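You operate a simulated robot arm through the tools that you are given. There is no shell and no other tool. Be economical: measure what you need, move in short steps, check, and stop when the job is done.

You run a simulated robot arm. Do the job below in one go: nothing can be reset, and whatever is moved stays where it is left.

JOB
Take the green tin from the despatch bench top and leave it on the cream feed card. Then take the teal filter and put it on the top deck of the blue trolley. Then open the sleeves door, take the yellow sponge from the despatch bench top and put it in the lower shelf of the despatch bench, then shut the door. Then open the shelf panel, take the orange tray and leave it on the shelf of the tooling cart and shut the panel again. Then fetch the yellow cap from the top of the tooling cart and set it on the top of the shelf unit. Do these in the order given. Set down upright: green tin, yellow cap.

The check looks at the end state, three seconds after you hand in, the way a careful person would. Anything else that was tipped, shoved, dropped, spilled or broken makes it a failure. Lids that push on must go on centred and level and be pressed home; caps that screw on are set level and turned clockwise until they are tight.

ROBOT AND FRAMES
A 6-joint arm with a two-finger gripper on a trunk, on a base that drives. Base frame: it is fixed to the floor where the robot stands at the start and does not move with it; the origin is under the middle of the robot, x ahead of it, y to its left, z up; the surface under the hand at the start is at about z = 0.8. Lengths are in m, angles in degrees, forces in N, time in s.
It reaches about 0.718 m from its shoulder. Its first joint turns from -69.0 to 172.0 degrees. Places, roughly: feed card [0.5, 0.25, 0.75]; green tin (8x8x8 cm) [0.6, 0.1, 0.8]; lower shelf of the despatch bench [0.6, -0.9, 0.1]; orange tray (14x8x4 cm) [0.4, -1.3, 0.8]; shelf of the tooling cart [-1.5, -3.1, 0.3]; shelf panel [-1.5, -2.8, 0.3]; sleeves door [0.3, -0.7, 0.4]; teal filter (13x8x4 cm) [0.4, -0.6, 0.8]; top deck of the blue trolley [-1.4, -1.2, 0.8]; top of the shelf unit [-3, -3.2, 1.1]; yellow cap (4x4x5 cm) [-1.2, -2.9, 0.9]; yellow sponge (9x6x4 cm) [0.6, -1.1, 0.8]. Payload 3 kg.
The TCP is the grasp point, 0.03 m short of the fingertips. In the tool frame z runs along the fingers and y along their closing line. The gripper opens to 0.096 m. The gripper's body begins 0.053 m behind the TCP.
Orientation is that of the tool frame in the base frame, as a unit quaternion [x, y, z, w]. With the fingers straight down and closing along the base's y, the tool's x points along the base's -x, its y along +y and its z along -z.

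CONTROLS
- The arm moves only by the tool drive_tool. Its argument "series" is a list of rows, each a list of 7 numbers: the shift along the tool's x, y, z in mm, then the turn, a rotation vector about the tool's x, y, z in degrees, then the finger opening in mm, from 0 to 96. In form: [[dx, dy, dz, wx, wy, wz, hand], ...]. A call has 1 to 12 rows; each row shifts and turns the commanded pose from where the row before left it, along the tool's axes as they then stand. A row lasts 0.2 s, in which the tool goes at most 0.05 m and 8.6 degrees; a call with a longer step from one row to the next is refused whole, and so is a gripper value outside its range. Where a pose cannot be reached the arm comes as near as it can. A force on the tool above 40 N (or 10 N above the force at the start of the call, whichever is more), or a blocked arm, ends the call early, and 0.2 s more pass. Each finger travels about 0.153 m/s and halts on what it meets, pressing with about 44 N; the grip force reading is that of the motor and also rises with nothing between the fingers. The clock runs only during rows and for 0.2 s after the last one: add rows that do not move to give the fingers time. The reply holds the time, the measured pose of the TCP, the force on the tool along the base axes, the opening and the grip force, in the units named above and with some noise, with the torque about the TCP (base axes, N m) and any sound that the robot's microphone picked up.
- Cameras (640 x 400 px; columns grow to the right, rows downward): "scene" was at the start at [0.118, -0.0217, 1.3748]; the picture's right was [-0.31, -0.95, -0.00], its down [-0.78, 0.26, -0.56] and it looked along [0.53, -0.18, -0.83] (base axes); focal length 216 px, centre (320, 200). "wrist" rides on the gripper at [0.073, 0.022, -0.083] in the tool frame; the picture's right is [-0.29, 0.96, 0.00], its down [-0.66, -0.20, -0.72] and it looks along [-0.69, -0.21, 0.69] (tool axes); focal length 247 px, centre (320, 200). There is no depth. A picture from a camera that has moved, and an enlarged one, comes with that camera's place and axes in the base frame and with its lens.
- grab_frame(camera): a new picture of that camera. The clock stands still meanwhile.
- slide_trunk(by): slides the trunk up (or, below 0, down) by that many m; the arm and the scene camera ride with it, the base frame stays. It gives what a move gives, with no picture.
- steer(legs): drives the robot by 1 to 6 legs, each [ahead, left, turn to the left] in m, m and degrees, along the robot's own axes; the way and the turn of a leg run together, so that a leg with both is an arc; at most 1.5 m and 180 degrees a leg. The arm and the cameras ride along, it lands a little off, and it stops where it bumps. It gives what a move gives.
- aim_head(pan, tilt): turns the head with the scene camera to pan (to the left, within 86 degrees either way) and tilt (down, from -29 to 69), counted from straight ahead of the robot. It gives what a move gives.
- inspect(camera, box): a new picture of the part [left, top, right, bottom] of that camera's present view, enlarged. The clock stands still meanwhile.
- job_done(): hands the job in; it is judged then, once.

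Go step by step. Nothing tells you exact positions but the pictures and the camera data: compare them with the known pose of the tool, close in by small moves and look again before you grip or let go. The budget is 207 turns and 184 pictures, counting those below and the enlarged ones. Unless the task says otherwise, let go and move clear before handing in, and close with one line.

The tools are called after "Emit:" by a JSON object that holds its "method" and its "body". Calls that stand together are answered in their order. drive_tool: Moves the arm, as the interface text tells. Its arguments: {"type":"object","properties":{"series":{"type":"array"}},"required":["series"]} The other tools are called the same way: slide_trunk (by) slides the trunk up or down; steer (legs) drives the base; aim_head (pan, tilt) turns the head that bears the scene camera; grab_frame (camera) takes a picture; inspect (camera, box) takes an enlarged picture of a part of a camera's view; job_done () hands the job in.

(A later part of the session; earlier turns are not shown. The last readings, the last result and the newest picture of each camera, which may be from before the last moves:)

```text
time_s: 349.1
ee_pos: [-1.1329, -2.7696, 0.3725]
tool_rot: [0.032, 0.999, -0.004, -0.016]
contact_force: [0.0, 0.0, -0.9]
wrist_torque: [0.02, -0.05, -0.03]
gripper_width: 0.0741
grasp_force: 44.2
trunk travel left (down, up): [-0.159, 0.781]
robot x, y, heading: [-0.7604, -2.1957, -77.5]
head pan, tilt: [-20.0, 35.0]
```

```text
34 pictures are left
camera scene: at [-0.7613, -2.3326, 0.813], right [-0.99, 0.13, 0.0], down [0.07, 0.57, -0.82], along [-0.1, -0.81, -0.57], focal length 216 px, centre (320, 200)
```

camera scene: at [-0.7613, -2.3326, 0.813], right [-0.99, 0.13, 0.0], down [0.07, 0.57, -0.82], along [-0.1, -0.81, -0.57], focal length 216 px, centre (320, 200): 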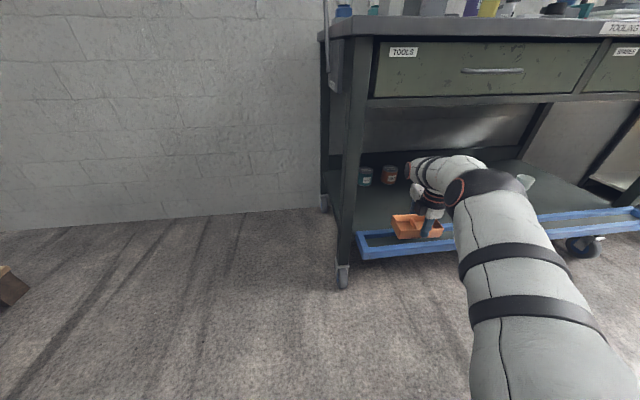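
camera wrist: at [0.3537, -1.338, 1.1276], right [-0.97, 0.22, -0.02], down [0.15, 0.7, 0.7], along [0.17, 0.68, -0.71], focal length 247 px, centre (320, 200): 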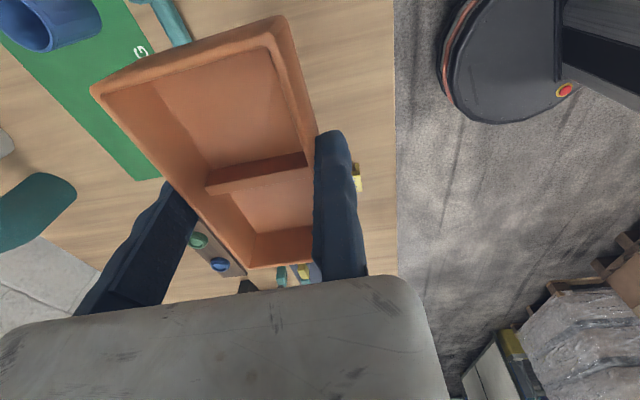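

Clear under the drawers. Continue 16 cm in.

Emit:
{"method": "steer", "body": {"legs": [[0.155, -0.03, 0]]}}

Emit:
{"method": "inspect", "body": {"camera": "scene", "box": [320, 100, 640, 280]}}

Emit:
{"method": "grab_frame", "body": {"camera": "wrist"}}

```text
time_s: 350.5
ee_pos: [-1.1293, -2.9263, 0.3708]
tool_rot: [0.033, 0.999, -0.003, -0.016]
contact_force: [0.0, -0.4, -0.5]
wrist_torque: [0.04, -0.01, -0.01]
gripper_width: 0.0741
grasp_force: 43.5
trunk travel left (down, up): [-0.159, 0.781]
robot x, y, heading: [-0.7544, -2.3557, -77.6]
head pan, tilt: [-20.0, 35.0]
```

```text
2.00 times, centred on (480, 190) of scene
camera zoom: at [-0.757, -2.4908, 0.813], right [-0.99, 0.13, 0.0], down [0.07, 0.57, -0.82], along [-0.11, -0.81, -0.57], focal length 433 px, centre (0, 220)
```

zoom: 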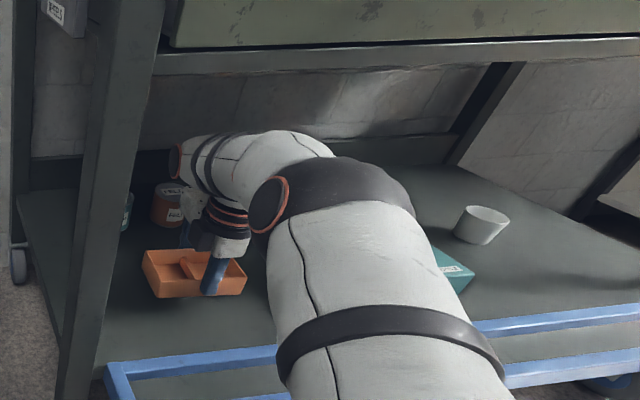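

```text
32 pictures are left
camera wrist: at [-1.1977, -2.8993, 0.4577], right [0.35, 0.93, -0.02], down [0.67, -0.24, 0.7], along [0.65, -0.26, -0.71], focal length 247 px, centre (320, 200)
```

wrist: 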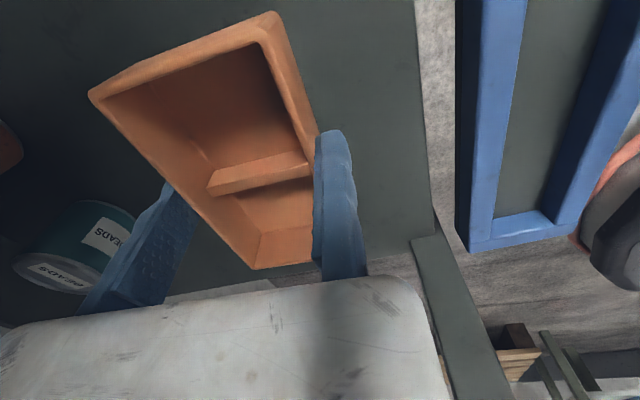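

The tray is over the shelf, clear of the cans. Lower until it touches.

Emit:
{"method": "drive_tool", "body": {"series": [[0, 0, 12, 0, 0, 0, 50], [0, 0, 12, 0, 0, 0, 50], [0, 0, 8, 0, 0, 0, 50], [0, 0, 6, 0, 0, 0, 50], [0, 0, 5, 0, 0, 0, 50], [0, 0, 5, 0, 0, 0, 50], [0, 0, 5, 0, 0, 0, 50]]}}

```text
time_s: 352.1
ee_pos: [-1.1216, -2.9137, 0.3294]
tool_rot: [0.032, 0.999, -0.004, -0.017]
contact_force: [-0.2, -0.7, -1.4]
wrist_torque: [0.02, 0.0, -0.01]
gripper_width: 0.074
grasp_force: 44.2
out of reach, approached as far as the arm can: row 1, 2, 3, 5, 7
trunk travel left (down, up): [-0.159, 0.781]
robot x, y, heading: [-0.7546, -2.3543, -77.5]
head pan, tilt: [-20.0, 35.0]
```

Emit:
{"method": "slide_trunk", "body": {"by": -0.012}}

Emit:
{"method": "inspect", "body": {"camera": "scene", "box": [340, 170, 500, 270]}}

```text
time_s: 352.7
ee_pos: [-1.1201, -2.9135, 0.3226]
tool_rot: [0.033, 0.999, -0.008, -0.018]
contact_force: [-0.2, 3.2, 20.8]
wrist_torque: [0.1, -0.74, -0.03]
gripper_width: 0.0739
grasp_force: 44.2
trunk travel left (down, up): [-0.147, 0.793]
robot x, y, heading: [-0.7565, -2.3594, -77.2]
head pan, tilt: [-20.0, 35.0]
```

```text
4.00 times, centred on (420, 220) of scene
camera zoom: at [-0.7555, -2.488, 0.8018], right [-0.99, 0.13, 0.0], down [0.07, 0.57, -0.82], along [-0.11, -0.81, -0.57], focal length 866 px, centre (-80, 120)
```

zoom: 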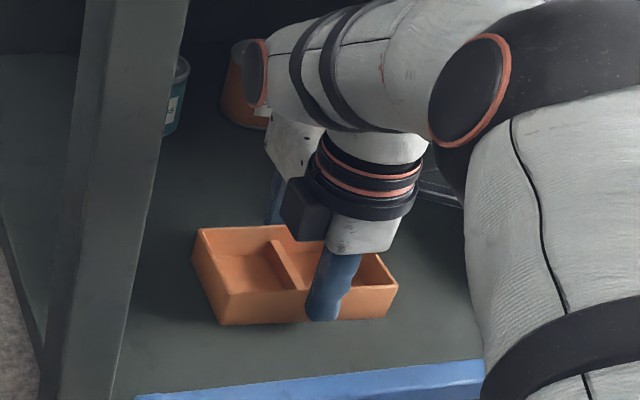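

The tray rests on the shelf. Release, rise a little, and back out.

Emit:
{"method": "drive_tool", "body": {"series": [[0, 0, 0, 0, 0, 0, 78], [0, 0, 0, 0, 0, 0, 84], [0, 3, 0, 0, 0, 0, 88], [0, 0, 0, 0, 0, 0, 88]]}}

Emit:
{"method": "slide_trunk", "body": {"by": 0.07}}

Emit:
{"method": "steer", "body": {"legs": [[-0.45, 0.09, 0]]}}

Emit:
{"method": "grab_frame", "body": {"camera": "scene"}}

```text
time_s: 353.7
ee_pos: [-1.1218, -2.911, 0.3168]
tool_rot: [0.033, 0.999, -0.003, -0.016]
contact_force: [0.6, 0.1, 0.0]
wrist_torque: [-0.04, -0.02, -0.02]
gripper_width: 0.0879
grasp_force: 0.1
trunk travel left (down, up): [-0.147, 0.793]
robot x, y, heading: [-0.7591, -2.3529, -77.3]
head pan, tilt: [-20.0, 35.0]
```

```text
time_s: 354.8
ee_pos: [-1.1197, -2.9113, 0.3879]
tool_rot: [0.033, 0.999, -0.004, -0.016]
contact_force: [0.0, -0.5, -0.6]
wrist_torque: [0.02, -0.02, 0.02]
gripper_width: 0.0879
grasp_force: 0.2
trunk travel left (down, up): [-0.217, 0.723]
robot x, y, heading: [-0.7566, -2.3543, -77.5]
head pan, tilt: [-20.0, 35.0]
```

```text
time_s: 357.5
ee_pos: [-1.126, -2.4554, 0.3869]
tool_rot: [0.031, 0.999, -0.004, -0.017]
contact_force: [0.4, 0.2, -0.3]
wrist_torque: [0.0, -0.02, -0.02]
gripper_width: 0.0882
grasp_force: 0.0
trunk travel left (down, up): [-0.217, 0.723]
robot x, y, heading: [-0.7697, -1.8994, -77.2]
head pan, tilt: [-20.0, 35.0]
```

```text
30 pictures are left
camera scene: at [-0.7652, -2.0348, 0.871], right [-0.99, 0.12, 0.0], down [0.07, 0.57, -0.82], along [-0.1, -0.81, -0.57], focal length 216 px, centre (320, 200)
```

scene: 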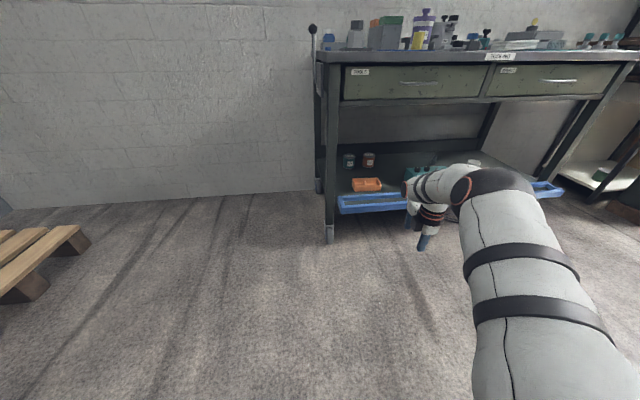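

The tray is on the shelf. To shut the flap I'll use the closed fist pitched forward, lifting the flap from below and pushing it in. Reorient the tool first.

Emit:
{"method": "steer", "body": {"legs": [[-0.1, 0, 19]]}}

Emit:
{"method": "drive_tool", "body": {"series": [[0, 0, 0, 0, 0, -8.2, 50], [0, 0, 0, 0, 0, -8.2, 20], [0, 0, 0, 0, 0, -8.2, 0], [0, 0, 0, 0, 0, -8.2, 0], [0, 0, 0, 0, 0, -8.2, 0], [0, 0, 0, 0, 0, -8.2, 0], [0, 0, 0, 0, 0, -8.2, 0], [0, 0, 0, 0, 0, -8.2, 0], [0, 0, 0, 0, 0, -8.2, 0]]}}

Emit:
{"method": "drive_tool", "body": {"series": [[0, 0, 0, 0, 8.3, 0, 0], [0, 0, 0, 0, 8.3, 0, 0], [0, 0, 0, 0, 8.3, 0, 0], [0, 0, 0, 0, 8.3, 0, 0], [0, 0, 0, 0, 8.3, 0, 0], [0, 0, 0, 0, 8.3, 0, 0], [0, 0, 0, 0, 8.3, 0, 0], [0, 0, 0, 0, 0, 0, 0]]}}

```text
time_s: 358.9
ee_pos: [-0.9652, -2.4513, 0.3879]
tool_rot: [-0.135, 0.991, -0.007, -0.016]
contact_force: [0.0, 0.4, 0.2]
wrist_torque: [0.02, -0.02, 0.0]
gripper_width: 0.0879
grasp_force: 0.1
trunk travel left (down, up): [-0.217, 0.723]
robot x, y, heading: [-0.8044, -1.8079, -58.2]
head pan, tilt: [-20.0, 35.0]
```

```text
time_s: 360.9
ee_pos: [-0.9644, -2.4506, 0.3876]
tool_rot: [-0.703, 0.711, 0.005, -0.018]
contact_force: [-0.5, 0.5, -0.4]
wrist_torque: [0.03, -0.01, -0.01]
gripper_width: 0.0
grasp_force: 32.8
trunk travel left (down, up): [-0.217, 0.723]
robot x, y, heading: [-0.8032, -1.8055, -58.4]
head pan, tilt: [-20.0, 35.0]
```

```text
time_s: 362.7
ee_pos: [-0.9651, -2.4497, 0.3886]
tool_rot: [0.616, -0.614, 0.338, 0.36]
contact_force: [-0.1, -0.4, 0.2]
wrist_torque: [0.01, -0.01, 0.01]
gripper_width: 0.0
grasp_force: 33.4
trunk travel left (down, up): [-0.217, 0.723]
robot x, y, heading: [-0.7985, -1.8069, -58.1]
head pan, tilt: [-20.0, 35.0]
```

Emit:
{"method": "steer", "body": {"legs": [[-0.007, -0.39, 0]]}}

Emit:
{"method": "slide_trunk", "body": {"by": -0.185}}

Emit:
{"method": "steer", "body": {"legs": [[0.11, -0.069, 0]]}}

Emit:
{"method": "aim_head", "body": {"pan": -40, "tilt": 40}}

Emit:
{"method": "grab_frame", "body": {"camera": "scene"}}

Emit:
{"method": "grab_frame", "body": {"camera": "wrist"}}

```text
time_s: 365.2
ee_pos: [-1.2995, -2.6502, 0.3882]
tool_rot: [0.617, -0.614, 0.337, 0.359]
contact_force: [0.6, -0.5, -0.1]
wrist_torque: [0.02, 0.0, -0.03]
gripper_width: 0.0
grasp_force: 33.1
trunk travel left (down, up): [-0.217, 0.723]
robot x, y, heading: [-1.1415, -2.0057, -58.1]
head pan, tilt: [-20.0, 35.0]
```

```text
time_s: 367.2
ee_pos: [-1.299, -2.651, 0.2031]
tool_rot: [0.617, -0.614, 0.336, 0.359]
contact_force: [0.6, 0.4, 0.4]
wrist_torque: [0.02, -0.02, 0.0]
gripper_width: 0.0
grasp_force: 32.7
trunk travel left (down, up): [-0.032, 0.908]
robot x, y, heading: [-1.1356, -2.0044, -58.3]
head pan, tilt: [-20.0, 35.0]
```

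```text
time_s: 368.5
ee_pos: [-1.2982, -2.7792, 0.2032]
tool_rot: [0.616, -0.614, 0.337, 0.36]
contact_force: [1.0, 1.0, -0.5]
wrist_torque: [-0.01, 0.0, 0.01]
gripper_width: 0.0
grasp_force: 32.9
trunk travel left (down, up): [-0.032, 0.908]
robot x, y, heading: [-1.1407, -2.1346, -57.8]
head pan, tilt: [-20.0, 35.0]
```

```text
time_s: 369.3
ee_pos: [-1.2995, -2.7797, 0.2043]
tool_rot: [0.617, -0.614, 0.337, 0.359]
contact_force: [-1.1, 0.5, 0.6]
wrist_torque: [-0.02, 0.01, -0.01]
gripper_width: 0.0002
grasp_force: 32.9
trunk travel left (down, up): [-0.032, 0.908]
robot x, y, heading: [-1.1407, -2.1339, -58.0]
head pan, tilt: [-40.0, 40.0]
```

```text
29 pictures are left
camera scene: at [-1.1238, -2.2619, 0.6785], right [-0.99, 0.14, 0.0], down [0.09, 0.64, -0.77], along [-0.11, -0.76, -0.64], focal length 216 px, centre (320, 200)
```

scene: 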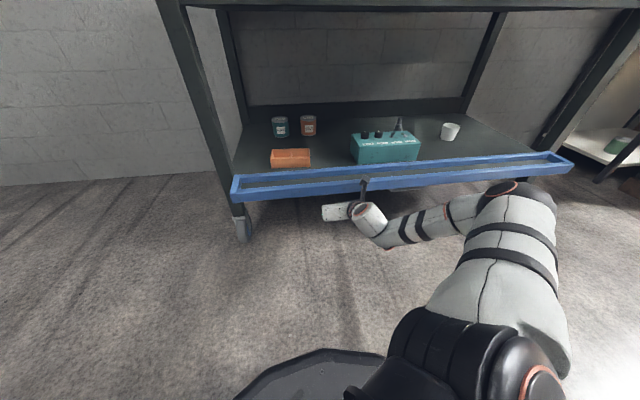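

```text
28 pictures are left
camera wrist: at [-1.318, -2.746, 0.3101], right [-0.96, 0.16, -0.22], down [0.21, 0.96, -0.2], along [0.18, -0.24, -0.95], focal length 247 px, centre (320, 200)
```

wrist: 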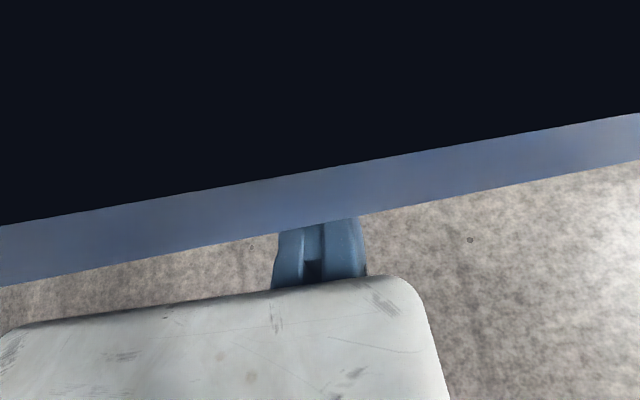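

The fist is under the flap. Lift in small steps, then move inwards.

Emit:
{"method": "slide_trunk", "body": {"by": 0.1}}

Emit:
{"method": "steer", "body": {"legs": [[0.017, -0.011, 0]]}}

Emit:
{"method": "slide_trunk", "body": {"by": 0.04}}

Emit:
{"method": "grab_frame", "body": {"camera": "scene"}}

```text
time_s: 370.7
ee_pos: [-1.2989, -2.7801, 0.3033]
tool_rot: [0.616, -0.613, 0.338, 0.36]
contact_force: [-0.6, 2.6, -1.1]
wrist_torque: [-0.06, -0.01, 0.0]
gripper_width: 0.0002
grasp_force: 33.2
trunk travel left (down, up): [-0.132, 0.808]
robot x, y, heading: [-1.1372, -2.133, -58.0]
head pan, tilt: [-40.0, 40.0]
```

```text
time_s: 371.5
ee_pos: [-1.299, -2.8003, 0.3019]
tool_rot: [0.617, -0.614, 0.338, 0.358]
contact_force: [-1.3, 18.9, -10.0]
wrist_torque: [0.43, -0.26, 0.13]
gripper_width: 0.006
grasp_force: 33.3
trunk travel left (down, up): [-0.132, 0.808]
robot x, y, heading: [-1.1398, -2.1569, -58.1]
head pan, tilt: [-40.0, 40.0]
```

```text
time_s: 372.3
ee_pos: [-1.2989, -2.8007, 0.3445]
tool_rot: [0.617, -0.614, 0.338, 0.359]
contact_force: [0.2, 0.0, -0.5]
wrist_torque: [-0.04, 0.01, 0.01]
gripper_width: 0.0001
grasp_force: 33.5
trunk travel left (down, up): [-0.172, 0.768]
robot x, y, heading: [-1.1423, -2.1554, -58.2]
head pan, tilt: [-40.0, 40.0]
```

```text
27 pictures are left
camera scene: at [-1.1243, -2.2823, 0.8187], right [-0.99, 0.14, 0.0], down [0.09, 0.64, -0.77], along [-0.11, -0.76, -0.64], focal length 216 px, centre (320, 200)
```

scene: 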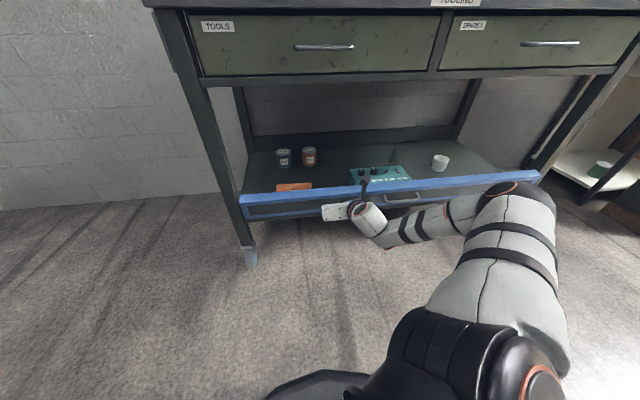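

The panel has swung up almost vertical. Push it fully in.

Emit:
{"method": "steer", "body": {"legs": [[0.04, -0.025, 0]]}}

Emit:
{"method": "steer", "body": {"legs": [[0.035, -0.022, 0]]}}

Emit:
{"method": "inspect", "body": {"camera": "scene", "box": [210, 120, 580, 280]}}

```text
time_s: 373.1
ee_pos: [-1.2998, -2.8113, 0.3407]
tool_rot: [0.617, -0.616, 0.336, 0.356]
contact_force: [0.7, 8.9, 4.7]
wrist_torque: [-0.06, -0.03, 0.01]
gripper_width: 0.0061
grasp_force: 33.2
trunk travel left (down, up): [-0.172, 0.768]
robot x, y, heading: [-1.139, -2.1699, -58.2]
head pan, tilt: [-40.0, 40.0]
stopped in leg 1: the force on the tool passed its limit at 289 N (the readings are from after the stop); the commanded pose is now the measured one
```

```text
time_s: 373.8
ee_pos: [-1.2985, -2.8112, 0.3385]
tool_rot: [0.62, -0.616, 0.334, 0.352]
contact_force: [-0.2, 6.8, 3.4]
wrist_torque: [-0.06, -0.01, 0.02]
gripper_width: 0.0
grasp_force: 32.8
trunk travel left (down, up): [-0.172, 0.768]
robot x, y, heading: [-1.1384, -2.1762, -58.7]
head pan, tilt: [-40.0, 40.0]
stopped in leg 1: the force on the tool passed its limit at 74 N (the readings are from after the stop); the commanded pose is now the measured one
```

```text
1.73 times, centred on (395, 200) of scene
camera zoom: at [-1.125, -2.2999, 0.8185], right [-0.99, 0.15, 0.0], down [0.09, 0.64, -0.77], along [-0.11, -0.76, -0.64], focal length 374 px, centre (190, 200)
```

zoom: 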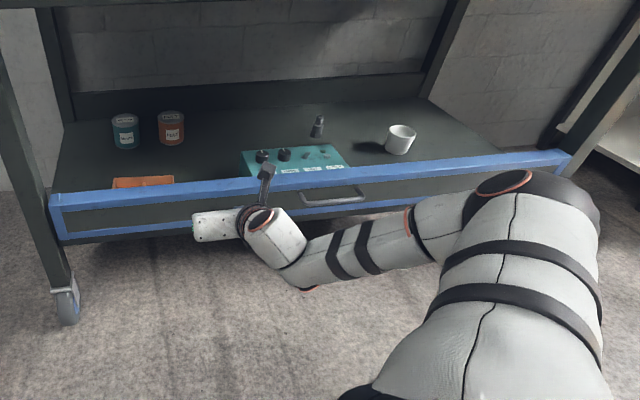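

The panel is shut. Now the yellow cap at about (−1.21, −2.90) on the cart top. Back off, raise, and put the tool pointing down.

Emit:
{"method": "steer", "body": {"legs": [[-0.25, 0.15, 0]]}}

Emit:
{"method": "slide_trunk", "body": {"by": 0.4}}

Emit:
{"method": "slide_trunk", "body": {"by": 0.33}}

Emit:
{"method": "drive_tool", "body": {"series": [[0, 0, 0, 0, -8.3, 0, 20], [0, 0, 0, 0, -8.3, 0, 70], [0, 0, 0, 0, -8.3, 0, 70], [0, 0, 0, 0, -8.3, 0, 70], [0, 0, 0, 0, -8.3, 0, 70], [0, 0, 0, 0, -8.3, 0, 70], [0, 0, 0, 0, -7.5, 0, 70], [0, 0, 0, 0, 0, 0, 70]]}}

Emit:
{"method": "drive_tool", "body": {"series": [[0, 0, 0, 0, 0, 8.2, 70], [0, 0, 0, 0, 0, 8.2, 70], [0, 0, 0, 0, 0, 8.2, 70], [0, 0, 0, 0, 0, 8.2, 70], [0, 0, 0, 0, 0, 8.2, 70], [0, 0, 0, 0, 0, 8.2, 70], [0, 0, 0, 0, 0, 8.2, 70], [0, 0, 0, 0, 0, 8.2, 70], [0, 0, 0, 0, 0, 8.2, 70]]}}

```text
time_s: 375.8
ee_pos: [-1.3025, -2.5221, 0.338]
tool_rot: [0.62, -0.617, 0.333, 0.352]
contact_force: [-0.1, 0.3, -0.8]
wrist_torque: [-0.05, -0.01, 0.01]
gripper_width: 0.0
grasp_force: 32.8
trunk travel left (down, up): [-0.172, 0.768]
robot x, y, heading: [-1.1462, -1.8848, -58.2]
head pan, tilt: [-40.0, 40.0]
```

```text
time_s: 379.6
ee_pos: [-1.3035, -2.5215, 0.7381]
tool_rot: [0.62, -0.617, 0.334, 0.352]
contact_force: [0.9, 0.1, -0.5]
wrist_torque: [0.0, 0.01, 0.0]
gripper_width: 0.0001
grasp_force: 33.5
trunk travel left (down, up): [-0.572, 0.368]
robot x, y, heading: [-1.1413, -1.8851, -58.3]
head pan, tilt: [-40.0, 40.0]
```

```text
time_s: 382.9
ee_pos: [-1.3032, -2.5225, 1.0672]
tool_rot: [0.62, -0.617, 0.333, 0.352]
contact_force: [-0.5, -0.6, 0.5]
wrist_torque: [-0.02, 0.01, -0.02]
gripper_width: 0.0
grasp_force: 33.0
trunk travel left (down, up): [-0.902, 0.038]
robot x, y, heading: [-1.1427, -1.8858, -58.4]
head pan, tilt: [-40.0, 40.0]
```

```text
time_s: 384.7
ee_pos: [-1.303, -2.5215, 1.0673]
tool_rot: [-0.705, 0.709, 0.004, -0.013]
contact_force: [0.2, -0.7, -0.1]
wrist_torque: [-0.02, 0.0, 0.02]
gripper_width: 0.0703
grasp_force: 0.1
trunk travel left (down, up): [-0.902, 0.038]
robot x, y, heading: [-1.1403, -1.886, -58.3]
head pan, tilt: [-40.0, 40.0]
```

```text
time_s: 386.7
ee_pos: [-1.3035, -2.5219, 1.0675]
tool_rot: [-0.136, 0.991, -0.005, -0.014]
contact_force: [0.8, -0.1, -0.4]
wrist_torque: [0.0, 0.0, 0.0]
gripper_width: 0.07
grasp_force: 0.1
trunk travel left (down, up): [-0.902, 0.038]
robot x, y, heading: [-1.1438, -1.8857, -58.2]
head pan, tilt: [-40.0, 40.0]
```

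Emit:
{"method": "steer", "body": {"legs": [[0, 0, -15.6], [0.455, 0.1305, 0]]}}

Emit:
{"method": "grab_frame", "body": {"camera": "wrist"}}

Emit:
{"method": "grab_frame", "body": {"camera": "scene"}}

```text
time_s: 390.5
ee_pos: [-1.2147, -2.8617, 1.0664]
tool_rot: [-0.001, 1.0, -0.004, -0.014]
contact_force: [-0.7, 0.5, -0.8]
wrist_torque: [0.02, 0.03, 0.0]
gripper_width: 0.0699
grasp_force: 0.1
trunk travel left (down, up): [-0.902, 0.038]
robot x, y, heading: [-0.8867, -2.2923, -73.9]
head pan, tilt: [-40.0, 40.0]
```

```text
25 pictures are left
camera wrist: at [-1.2856, -2.8386, 1.1528], right [0.29, 0.96, -0.01], down [0.68, -0.2, 0.71], along [0.67, -0.22, -0.71], focal length 247 px, centre (320, 200)
```

wrist: 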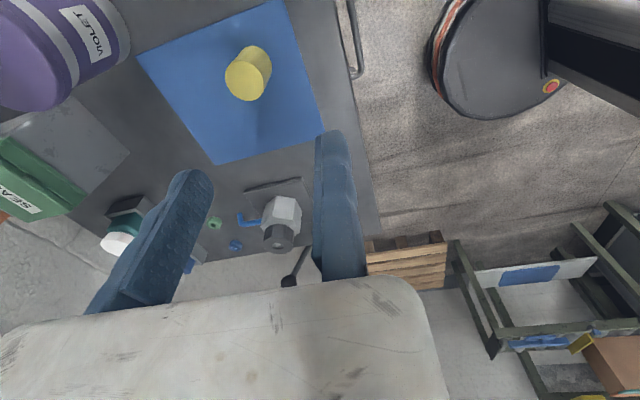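

```text
24 pictures are left
camera scene: at [-0.9093, -2.4158, 1.5485], right [-0.91, 0.41, 0.0], down [0.26, 0.59, -0.77], along [-0.31, -0.7, -0.64], focal length 216 px, centre (320, 200)
```

scene: 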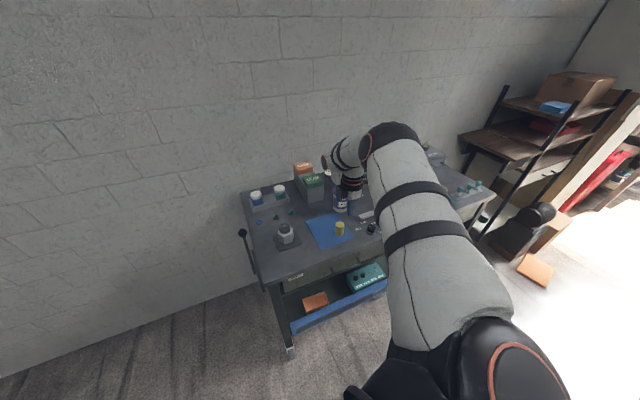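

Cap is at about (−1.226, −2.926). Align with the cap between the fingers and lower.

Emit:
{"method": "drive_tool", "body": {"series": [[11, -32, 0, 0, 0, 0, 64], [0, 0, 0, 0, 0, 0, 64]]}}

Emit:
{"method": "slide_trunk", "body": {"by": -0.1}}

Emit:
{"method": "grab_frame", "body": {"camera": "wrist"}}

```text
time_s: 391.1
ee_pos: [-1.2151, -2.8694, 1.0712]
tool_rot: [-0.001, 1.0, -0.004, -0.014]
contact_force: [0.0, 0.1, -0.2]
wrist_torque: [-0.02, 0.02, -0.01]
gripper_width: 0.0639
grasp_force: 0.1
out of reach, approached as far as the arm can: row 1
trunk travel left (down, up): [-0.902, 0.038]
robot x, y, heading: [-0.8891, -2.2938, -73.8]
head pan, tilt: [-40.0, 40.0]
```

```text
time_s: 392.4
ee_pos: [-1.2143, -2.8694, 0.9711]
tool_rot: [-0.002, 1.0, -0.002, -0.014]
contact_force: [0.0, -0.9, -0.4]
wrist_torque: [0.0, -0.01, 0.0]
gripper_width: 0.0639
grasp_force: 0.2
trunk travel left (down, up): [-0.802, 0.138]
robot x, y, heading: [-0.8913, -2.2912, -74.1]
head pan, tilt: [-40.0, 40.0]
```

```text
23 pictures are left
camera wrist: at [-1.2859, -2.8468, 1.0568], right [0.29, 0.96, -0.01], down [0.68, -0.2, 0.71], along [0.67, -0.22, -0.71], focal length 247 px, centre (320, 200)
```

wrist: 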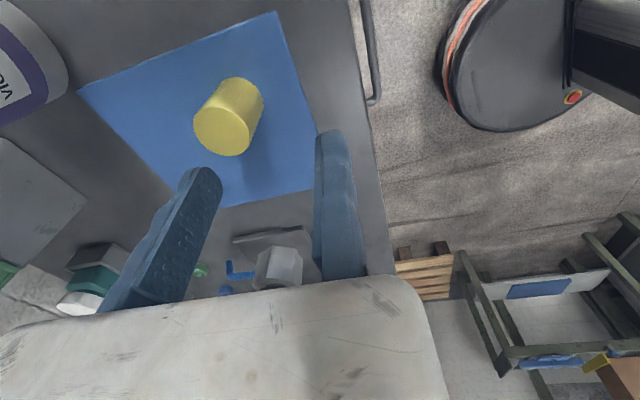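

Emit:
{"method": "steer", "body": {"legs": [[0.042, -0.025, 0]]}}

Emit:
{"method": "slide_trunk", "body": {"by": -0.03}}

Emit:
{"method": "grab_frame", "body": {"camera": "wrist"}}

```text
time_s: 393.3
ee_pos: [-1.227, -2.9167, 0.9725]
tool_rot: [-0.001, 1.0, -0.005, -0.014]
contact_force: [0.3, -0.4, -0.3]
wrist_torque: [0.0, 0.02, 0.05]
gripper_width: 0.0639
grasp_force: 0.1
trunk travel left (down, up): [-0.802, 0.138]
robot x, y, heading: [-0.9019, -2.3424, -73.9]
head pan, tilt: [-40.0, 40.0]
```

```text
time_s: 394.1
ee_pos: [-1.227, -2.9167, 0.9426]
tool_rot: [-0.001, 1.0, -0.005, -0.015]
contact_force: [-1.1, 2.4, 12.5]
wrist_torque: [0.04, -0.06, 0.04]
gripper_width: 0.064
grasp_force: 0.1
trunk travel left (down, up): [-0.772, 0.168]
robot x, y, heading: [-0.9042, -2.3389, -73.8]
head pan, tilt: [-40.0, 40.0]
```

```text
22 pictures are left
camera wrist: at [-1.2979, -2.8936, 1.0291], right [0.29, 0.96, -0.02], down [0.68, -0.19, 0.71], along [0.67, -0.22, -0.71], focal length 247 px, centre (320, 200)
```

wrist: 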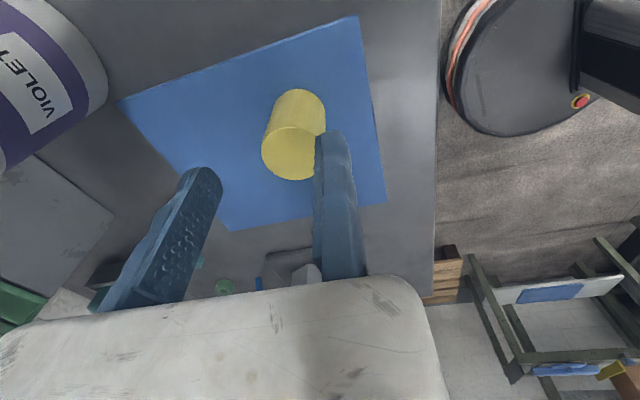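

The fixed fingertip touched the cap's top. Raise, shift 13 mm toward me, and retry.

Emit:
{"method": "slide_trunk", "body": {"by": 0.03}}

Emit:
{"method": "drive_tool", "body": {"series": [[0, 12, 0, 0, 0, 0, 68], [0, 0, 0, 0, 0, 0, 68]]}}

Emit:
{"method": "grab_frame", "body": {"camera": "wrist"}}

```text
time_s: 394.8
ee_pos: [-1.2272, -2.9199, 0.9709]
tool_rot: [-0.001, 1.0, -0.003, -0.014]
contact_force: [0.0, 0.2, 0.9]
wrist_torque: [0.03, 0.01, 0.03]
gripper_width: 0.064
grasp_force: 0.1
trunk travel left (down, up): [-0.802, 0.138]
robot x, y, heading: [-0.8995, -2.34, -74.1]
head pan, tilt: [-40.0, 40.0]
```

```text
time_s: 395.4
ee_pos: [-1.2282, -2.9072, 0.9702]
tool_rot: [-0.002, 1.0, -0.003, -0.014]
contact_force: [0.5, -0.2, -0.7]
wrist_torque: [0.01, -0.01, 0.01]
gripper_width: 0.0679
grasp_force: 0.0
trunk travel left (down, up): [-0.802, 0.138]
robot x, y, heading: [-0.8996, -2.3417, -73.9]
head pan, tilt: [-40.0, 40.0]
```

```text
21 pictures are left
camera wrist: at [-1.2979, -2.8836, 1.0569], right [0.29, 0.96, -0.01], down [0.68, -0.2, 0.71], along [0.67, -0.22, -0.71], focal length 247 px, centre (320, 200)
```

wrist: 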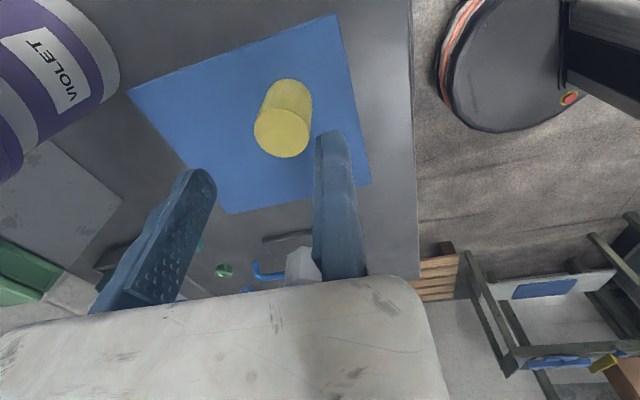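

Emit:
{"method": "slide_trunk", "body": {"by": -0.068}}

Emit:
{"method": "drive_tool", "body": {"series": [[0, 0, 0, 0, 0, 0, 55], [0, 0, 0, 0, 0, 0, 45], [0, 0, 0, 0, 0, 0, 38], [0, 0, 0, 0, 0, 0, 30], [0, 0, 0, 0, 0, 0, 20], [0, 0, 0, 0, 0, 0, 20]]}}

Emit:
{"method": "slide_trunk", "body": {"by": 0.2}}

Emit:
{"method": "grab_frame", "body": {"camera": "wrist"}}

```text
time_s: 396.5
ee_pos: [-1.2271, -2.9055, 0.9026]
tool_rot: [-0.001, 1.0, -0.004, -0.014]
contact_force: [0.8, -0.2, 0.0]
wrist_torque: [0.01, 0.0, -0.01]
gripper_width: 0.068
grasp_force: 0.0
trunk travel left (down, up): [-0.734, 0.206]
robot x, y, heading: [-0.9013, -2.3408, -74.1]
head pan, tilt: [-40.0, 40.0]
```

```text
time_s: 397.9
ee_pos: [-1.2273, -2.9067, 0.9055]
tool_rot: [-0.001, 1.0, -0.004, -0.014]
contact_force: [-1.3, -1.0, 1.5]
wrist_torque: [-0.03, 0.04, 0.0]
gripper_width: 0.0342
grasp_force: 44.2
trunk travel left (down, up): [-0.734, 0.206]
robot x, y, heading: [-0.8996, -2.3408, -73.8]
head pan, tilt: [-40.0, 40.0]
```

```text
time_s: 400.1
ee_pos: [-1.227, -2.9066, 1.1035]
tool_rot: [-0.001, 1.0, -0.002, -0.014]
contact_force: [-0.2, -0.3, -0.4]
wrist_torque: [0.01, 0.02, 0.01]
gripper_width: 0.0344
grasp_force: 44.0
trunk travel left (down, up): [-0.934, 0.006]
robot x, y, heading: [-0.9021, -2.3395, -73.8]
head pan, tilt: [-40.0, 40.0]
```

```text
20 pictures are left
camera wrist: at [-1.298, -2.8831, 1.1891], right [0.29, 0.96, -0.01], down [0.68, -0.2, 0.71], along [0.67, -0.22, -0.71], focal length 247 px, centre (320, 200)
```

wrist: 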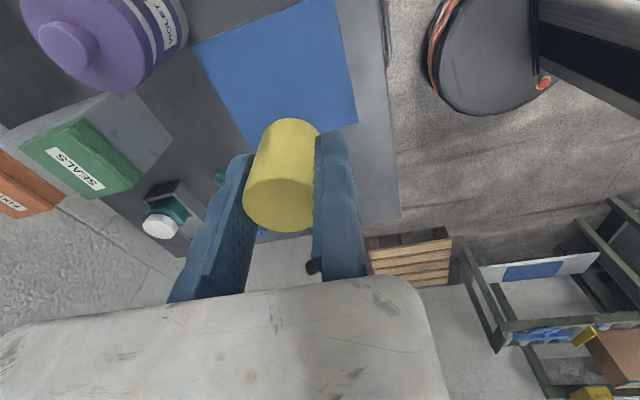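

The cap is held. I back off and drive right toward the shelf unit, then look.

Emit:
{"method": "steer", "body": {"legs": [[-0.336, 0.098, 0], [-0.25, -0.86, 0]]}}

Emit:
{"method": "aim_head", "body": {"pan": -45, "tilt": 30}}

Emit:
{"method": "grab_frame", "body": {"camera": "scene"}}

```text
time_s: 406.6
ee_pos: [-2.1069, -2.5606, 1.1039]
tool_rot: [-0.005, 1.0, -0.003, -0.014]
contact_force: [-1.0, 0.1, 0.1]
wrist_torque: [0.01, 0.0, -0.02]
gripper_width: 0.0343
grasp_force: 43.8
trunk travel left (down, up): [-0.934, 0.006]
robot x, y, heading: [-1.7854, -1.9886, -73.7]
head pan, tilt: [-40.0, 40.0]
```

```text
time_s: 407.3
ee_pos: [-2.1073, -2.56, 1.1036]
tool_rot: [-0.006, 1.0, -0.002, -0.014]
contact_force: [0.0, 0.1, -0.5]
wrist_torque: [-0.03, 0.03, -0.02]
gripper_width: 0.0347
grasp_force: 44.4
trunk travel left (down, up): [-0.934, 0.006]
robot x, y, heading: [-1.7848, -1.9904, -73.8]
head pan, tilt: [-45.0, 30.0]
```

```text
19 pictures are left
camera scene: at [-1.815, -2.119, 1.5957], right [-0.88, 0.48, 0.0], down [0.24, 0.44, -0.87], along [-0.41, -0.76, -0.5], focal length 216 px, centre (320, 200)
```

scene: 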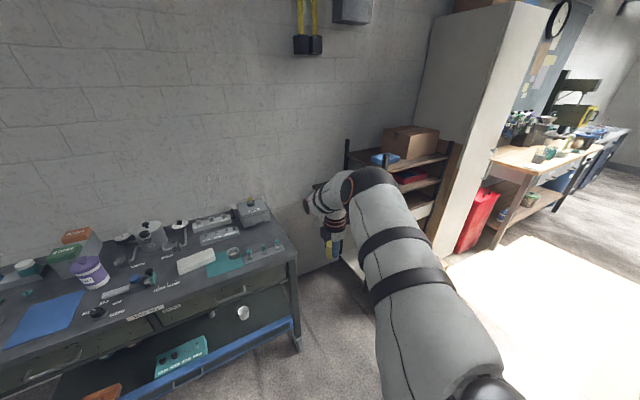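

Emit:
{"method": "inspect", "body": {"camera": "scene", "box": [320, 100, 480, 290]}}

```text
2.11 times, centred on (400, 195) of scene
camera zoom: at [-1.815, -2.119, 1.5957], right [-0.88, 0.48, 0.0], down [0.24, 0.44, -0.87], along [-0.41, -0.76, -0.5], focal length 456 px, centre (152, 210)
```

zoom: 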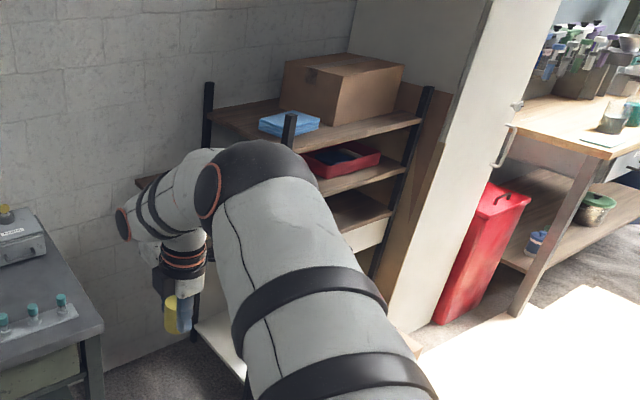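

The top board spans x −3.29…−2.75, y −3.39…−2.97, z≈1.1, with a carton and blue cloth; the front strip around (−2.92, −3.005) is free. The trunk is at its top, so I raise the hand with the arm.

Emit:
{"method": "drive_tool", "body": {"series": [[0, 0, -40, 0, 0, 0, 20], [0, 0, -40, 0, 0, 0, 20], [0, 0, -40, 0, 0, 0, 20], [0, 0, -20, 0, 0, 0, 20]]}}

```text
time_s: 408.3
ee_pos: [-2.1026, -2.5594, 1.2449]
tool_rot: [-0.006, 1.0, -0.003, -0.014]
contact_force: [-0.6, 0.4, -0.6]
wrist_torque: [-0.01, -0.01, 0.0]
gripper_width: 0.0344
grasp_force: 44.1
trunk travel left (down, up): [-0.934, 0.006]
robot x, y, heading: [-1.7886, -1.9944, -73.6]
head pan, tilt: [-45.0, 30.0]
```

Emit:
{"method": "steer", "body": {"legs": [[-0.061, -0.76, 0]]}}

Emit:
{"method": "aim_head", "body": {"pan": -25, "tilt": 45}}

Emit:
{"method": "grab_frame", "body": {"camera": "scene"}}

```text
time_s: 412.4
ee_pos: [-2.849, -2.7183, 1.2443]
tool_rot: [-0.005, 1.0, -0.004, -0.015]
contact_force: [0.6, 1.6, 0.6]
wrist_torque: [0.01, -0.02, -0.01]
gripper_width: 0.0342
grasp_force: 43.8
trunk travel left (down, up): [-0.934, 0.006]
robot x, y, heading: [-2.5338, -2.1463, -73.4]
head pan, tilt: [-45.0, 30.0]
```

```text
time_s: 413.3
ee_pos: [-2.8482, -2.7186, 1.2447]
tool_rot: [-0.005, 1.0, -0.003, -0.014]
contact_force: [-0.2, -1.5, 0.3]
wrist_torque: [0.02, 0.0, 0.03]
gripper_width: 0.0344
grasp_force: 44.3
trunk travel left (down, up): [-0.934, 0.006]
robot x, y, heading: [-2.5339, -2.1483, -73.7]
head pan, tilt: [-25.0, 45.0]
```

```text
17 pictures are left
camera scene: at [-2.5305, -2.2776, 1.5732], right [-0.99, 0.15, 0.0], down [0.1, 0.7, -0.71], along [-0.1, -0.7, -0.71], focal length 216 px, centre (320, 200)
```

scene: 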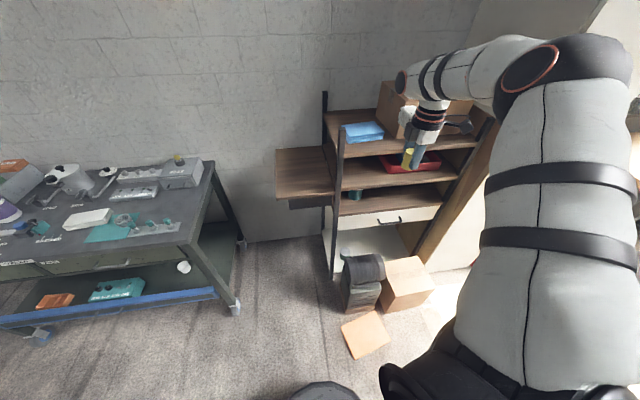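

There's a flat board on the floor at x −2.96…−2.74, y −2.68…−2.50, so I must stand left of it. I turn to −100° and approach along its left side, aiming the cap at (−2.97, −3.03), right of the blue cloth.

Emit:
{"method": "steer", "body": {"legs": [[0, 0, -26.3], [0, 0.178, 0], [0.4, 0, 0]]}}

Emit:
{"method": "aim_head", "body": {"pan": -25, "tilt": 50}}

Emit:
{"method": "grab_frame", "body": {"camera": "scene"}}

Emit:
{"method": "grab_frame", "body": {"camera": "wrist"}}

```text
time_s: 418.2
ee_pos: [-2.964, -2.9465, 1.2443]
tool_rot: [0.225, 0.974, -0.001, -0.014]
contact_force: [0.5, -0.4, -0.4]
wrist_torque: [0.04, -0.01, 0.0]
gripper_width: 0.0342
grasp_force: 43.8
trunk travel left (down, up): [-0.934, 0.006]
robot x, y, heading: [-2.4295, -2.582, -99.7]
head pan, tilt: [-25.0, 45.0]
```

```text
time_s: 418.9
ee_pos: [-2.9639, -2.9466, 1.2446]
tool_rot: [0.224, 0.975, 0.0, -0.015]
contact_force: [-1.2, 0.0, -0.9]
wrist_torque: [0.02, -0.03, 0.01]
gripper_width: 0.0342
grasp_force: 43.9
trunk travel left (down, up): [-0.934, 0.006]
robot x, y, heading: [-2.4295, -2.5809, -99.9]
head pan, tilt: [-25.0, 50.0]
```

```text
16 pictures are left
camera scene: at [-2.4803, -2.6915, 1.5663], right [-0.82, 0.57, 0.0], down [0.44, 0.63, -0.64], along [-0.37, -0.53, -0.77], focal length 216 px, centre (320, 200)
```

scene: 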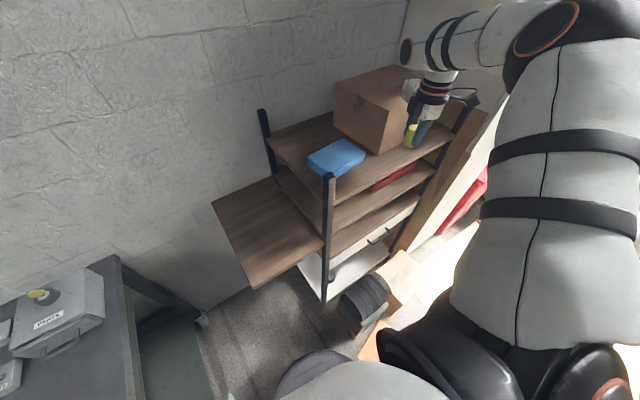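

```text
15 pictures are left
camera wrist: at [-3.0179, -2.8956, 1.3295], right [0.68, 0.73, -0.01], down [0.53, -0.48, 0.71], along [0.51, -0.49, -0.71], focal length 247 px, centre (320, 200)
```

wrist: 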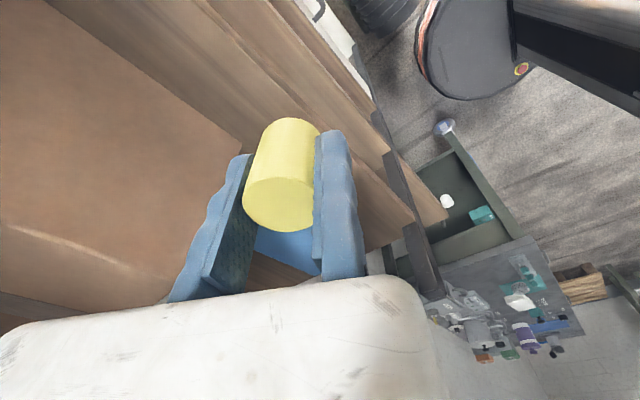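

The spot between cloth and carton is at (−2.955, −3.04). I turn the tool so the hand body stays clear of the carton, then move over it with the arm.

Emit:
{"method": "drive_tool", "body": {"series": [[0, 0, 0, 0, 0, -7.6, 20], [0, 0, 0, 0, 0, -7.6, 20], [0, 0, 0, 0, 0, -7.6, 20], [0, 0, 0, 0, 0, -7.6, 20], [0, 0, 0, 0, 0, -7.6, 20], [5, -38, 0, 0, 0, 0, 20], [5, -38, 0, 0, 0, 0, 20], [0, 0, 0, 0, 0, 0, 20]]}}

Emit:
{"method": "grab_frame", "body": {"camera": "wrist"}}

Emit:
{"method": "inspect", "body": {"camera": "scene", "box": [250, 40, 530, 240]}}

```text
time_s: 420.7
ee_pos: [-2.9624, -2.9654, 1.244]
tool_rot: [-0.106, 0.994, 0.004, -0.014]
contact_force: [-0.3, 0.4, 0.5]
wrist_torque: [0.02, 0.01, 0.01]
gripper_width: 0.0346
grasp_force: 43.9
out of reach, approached as far as the arm can: row 6, 7
trunk travel left (down, up): [-0.934, 0.006]
robot x, y, heading: [-2.43, -2.5774, -99.7]
head pan, tilt: [-25.0, 50.0]
```

```text
14 pictures are left
camera wrist: at [-3.0364, -2.9588, 1.3293], right [0.09, 1.0, 0.0], down [0.71, -0.06, 0.7], along [0.7, -0.06, -0.71], focal length 247 px, centre (320, 200)
```

wrist: 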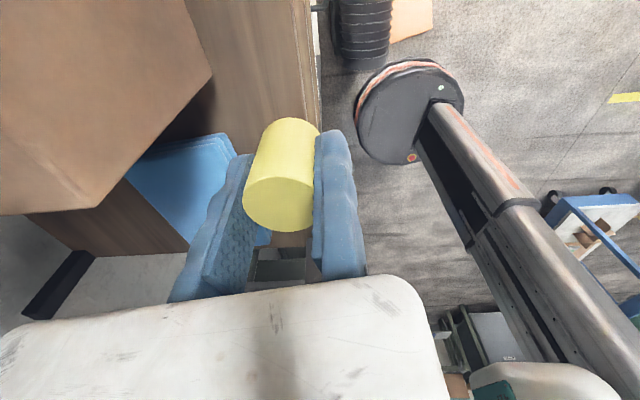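

```text
2.00 times, centred on (390, 140) of scene
camera zoom: at [-2.4804, -2.6911, 1.5663], right [-0.82, 0.57, 0.0], down [0.44, 0.63, -0.64], along [-0.37, -0.53, -0.77], focal length 433 px, centre (180, 320)
```

zoom: 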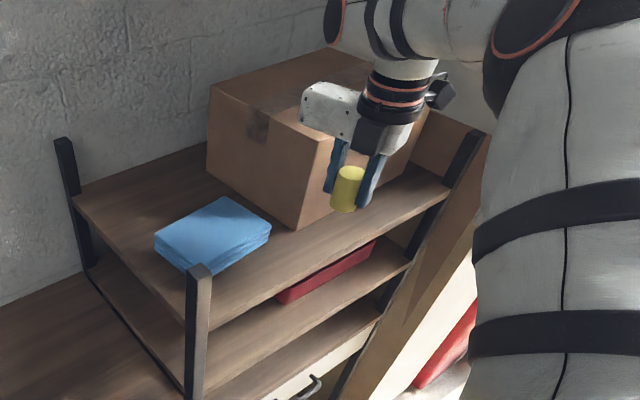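

The free front strip is y −2.975…−3.06. I'll set the cap at (−2.945, −3.015). Small base shift, then lower.

Emit:
{"method": "steer", "body": {"legs": [[0.03, 0.019, 0]]}}

Emit:
{"method": "slide_trunk", "body": {"by": -0.07}}

Emit:
{"method": "grab_frame", "body": {"camera": "wrist"}}

Emit:
{"method": "inspect", "body": {"camera": "scene", "box": [300, 60, 500, 210]}}

```text
time_s: 421.5
ee_pos: [-2.951, -2.9909, 1.2444]
tool_rot: [-0.106, 0.994, 0.001, -0.013]
contact_force: [0.0, 0.9, -1.8]
wrist_torque: [-0.03, -0.03, 0.0]
gripper_width: 0.0344
grasp_force: 44.1
trunk travel left (down, up): [-0.934, 0.006]
robot x, y, heading: [-2.4118, -2.6107, -99.9]
head pan, tilt: [-25.0, 50.0]
```

```text
time_s: 422.6
ee_pos: [-2.9491, -2.9974, 1.1735]
tool_rot: [-0.106, 0.994, 0.003, -0.014]
contact_force: [0.1, -0.3, -0.6]
wrist_torque: [-0.03, 0.02, 0.01]
gripper_width: 0.0343
grasp_force: 44.3
trunk travel left (down, up): [-0.864, 0.076]
robot x, y, heading: [-2.4169, -2.6111, -100.0]
head pan, tilt: [-25.0, 50.0]
```

```text
12 pictures are left
camera wrist: at [-3.0232, -2.9901, 1.2592], right [0.09, 1.0, 0.0], down [0.71, -0.06, 0.7], along [0.7, -0.06, -0.71], focal length 247 px, centre (320, 200)
```

wrist: 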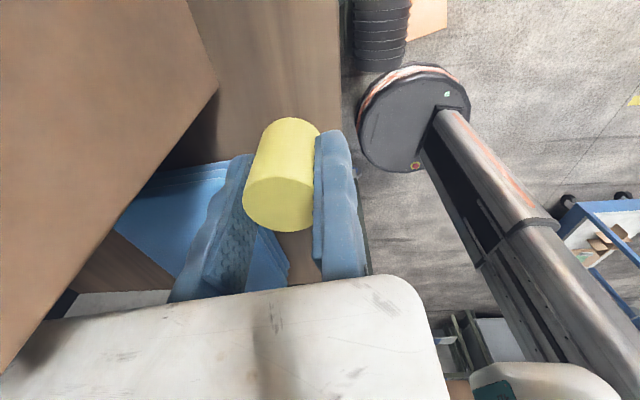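

```text
2.67 times, centred on (400, 135) of scene
camera zoom: at [-2.4669, -2.7229, 1.4963], right [-0.82, 0.57, 0.0], down [0.44, 0.63, -0.64], along [-0.37, -0.53, -0.77], focal length 577 px, centre (107, 373)
```

zoom: 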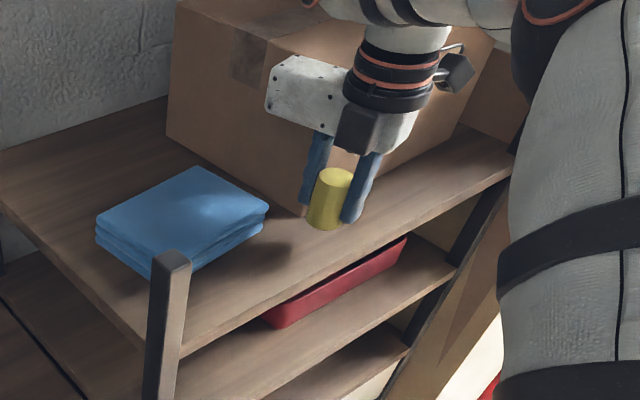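

The hand clears the carton's corner by several millimetres. Lower the cap carefully.

Emit:
{"method": "slide_trunk", "body": {"by": -0.018}}

Emit:
{"method": "slide_trunk", "body": {"by": -0.008}}

Emit:
{"method": "inspect", "body": {"camera": "scene", "box": [360, 90, 460, 165]}}

```text
time_s: 423.3
ee_pos: [-2.9493, -2.9965, 1.1552]
tool_rot: [-0.105, 0.994, 0.004, -0.014]
contact_force: [0.0, 0.5, 0.0]
wrist_torque: [0.0, -0.01, -0.01]
gripper_width: 0.0342
grasp_force: 44.0
trunk travel left (down, up): [-0.846, 0.094]
robot x, y, heading: [-2.41, -2.6137, -99.9]
head pan, tilt: [-25.0, 50.0]
```

```text
time_s: 423.8
ee_pos: [-2.9493, -2.9973, 1.1466]
tool_rot: [-0.104, 0.994, 0.005, -0.013]
contact_force: [-0.3, -0.2, -0.7]
wrist_torque: [0.03, -0.01, 0.01]
gripper_width: 0.0346
grasp_force: 44.2
trunk travel left (down, up): [-0.838, 0.102]
robot x, y, heading: [-2.4145, -2.6105, -100.1]
head pan, tilt: [-25.0, 50.0]
```

```text
5.33 times, centred on (410, 128) of scene
camera zoom: at [-2.4669, -2.7237, 1.4702], right [-0.82, 0.57, 0.0], down [0.44, 0.63, -0.64], along [-0.37, -0.53, -0.77], focal length 1155 px, centre (-160, 587)
```

zoom: 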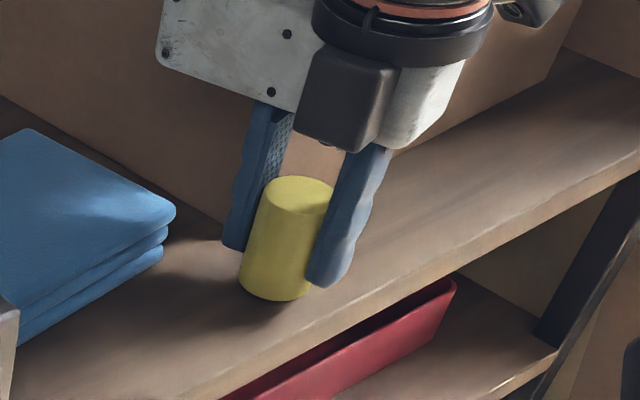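

Emit:
{"method": "slide_trunk", "body": {"by": -0.005}}

Emit:
{"method": "slide_trunk", "body": {"by": -0.005}}

```text
time_s: 424.4
ee_pos: [-2.9493, -2.9968, 1.1414]
tool_rot: [-0.106, 0.994, 0.005, -0.013]
contact_force: [0.0, -1.2, 0.4]
wrist_torque: [-0.01, -0.01, -0.02]
gripper_width: 0.0342
grasp_force: 44.1
trunk travel left (down, up): [-0.833, 0.107]
robot x, y, heading: [-2.419, -2.6112, -100.0]
head pan, tilt: [-25.0, 50.0]
```

```text
time_s: 424.9
ee_pos: [-2.9486, -2.9966, 1.1402]
tool_rot: [-0.105, 0.994, 0.002, -0.016]
contact_force: [-3.0, -2.8, 14.8]
wrist_torque: [-0.5, -0.03, -0.1]
gripper_width: 0.0345
grasp_force: 44.1
trunk travel left (down, up): [-0.828, 0.112]
robot x, y, heading: [-2.4158, -2.6122, -99.9]
head pan, tilt: [-25.0, 50.0]
```

Contact. Open the fingers, ease the fixed finger away, and rise.

Emit:
{"method": "drive_tool", "body": {"series": [[0, 0, 0, 0, 0, 0, 40], [0, 0, 0, 0, 0, 0, 46], [0, 3, 0, 0, 0, 0, 46], [0, 2, 0, 0, 0, 0, 46]]}}

Emit:
{"method": "grab_frame", "body": {"camera": "wrist"}}

```text
time_s: 425.9
ee_pos: [-2.9504, -2.9913, 1.1369]
tool_rot: [-0.105, 0.994, 0.003, -0.014]
contact_force: [-0.3, 0.4, -0.5]
wrist_torque: [-0.02, -0.02, 0.0]
gripper_width: 0.0461
grasp_force: 0.0
trunk travel left (down, up): [-0.828, 0.112]
robot x, y, heading: [-2.4147, -2.6112, -99.8]
head pan, tilt: [-25.0, 50.0]
```

```text
9 pictures are left
camera wrist: at [-3.024, -2.9855, 1.223], right [0.09, 1.0, 0.0], down [0.71, -0.06, 0.7], along [0.7, -0.06, -0.71], focal length 247 px, centre (320, 200)
```

wrist: 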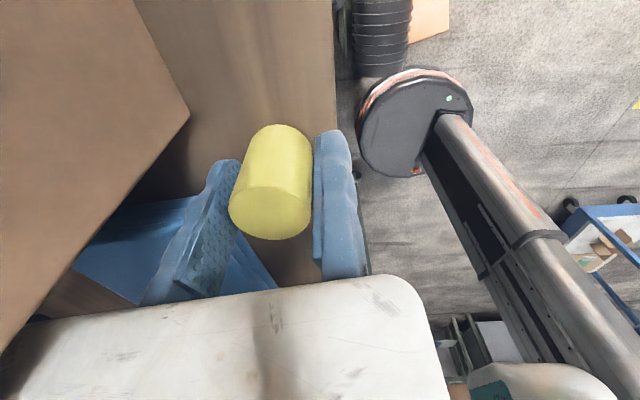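

Clear on both sides; the cap stands upright. Rise straight up and check.

Emit:
{"method": "slide_trunk", "body": {"by": 0.1}}

Emit:
{"method": "steer", "body": {"legs": [[-0.35, 0.0, 0]]}}

Emit:
{"method": "aim_head", "body": {"pan": -20, "tilt": 35}}

Emit:
{"method": "grab_frame", "body": {"camera": "scene"}}

```text
time_s: 427.2
ee_pos: [-2.9507, -2.991, 1.2368]
tool_rot: [-0.105, 0.994, 0.004, -0.014]
contact_force: [0.1, -0.5, 0.9]
wrist_torque: [0.03, -0.02, 0.0]
gripper_width: 0.0458
grasp_force: 0.0
trunk travel left (down, up): [-0.928, 0.012]
robot x, y, heading: [-2.4151, -2.6115, -100.1]
head pan, tilt: [-25.0, 50.0]
```

```text
time_s: 429.5
ee_pos: [-2.8916, -2.6478, 1.2361]
tool_rot: [-0.103, 0.995, 0.004, -0.013]
contact_force: [-0.5, 0.1, -0.3]
wrist_torque: [0.02, -0.02, 0.0]
gripper_width: 0.046
grasp_force: 0.1
trunk travel left (down, up): [-0.928, 0.012]
robot x, y, heading: [-2.3511, -2.2674, -100.3]
head pan, tilt: [-25.0, 50.0]
```

```text
time_s: 430.3
ee_pos: [-2.8905, -2.6454, 1.2371]
tool_rot: [-0.103, 0.995, 0.003, -0.014]
contact_force: [-0.3, 0.7, -0.5]
wrist_torque: [0.0, -0.02, -0.02]
gripper_width: 0.0459
grasp_force: 0.1
trunk travel left (down, up): [-0.928, 0.012]
robot x, y, heading: [-2.3501, -2.2694, -100.2]
head pan, tilt: [-20.0, 35.0]
```

```text
8 pictures are left
camera scene: at [-2.4059, -2.3925, 1.582], right [-0.86, 0.5, 0.0], down [0.29, 0.5, -0.82], along [-0.41, -0.71, -0.57], focal length 216 px, centre (320, 200)
```

scene: 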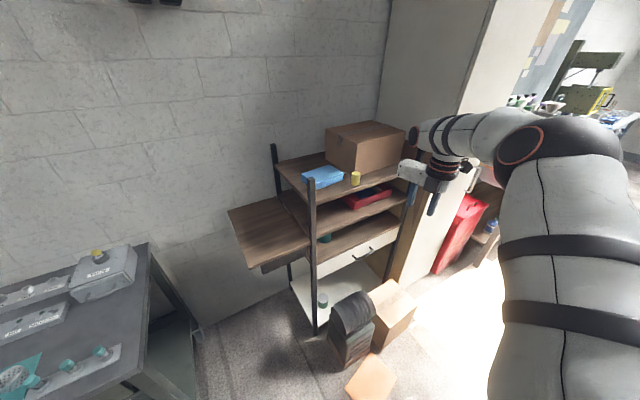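

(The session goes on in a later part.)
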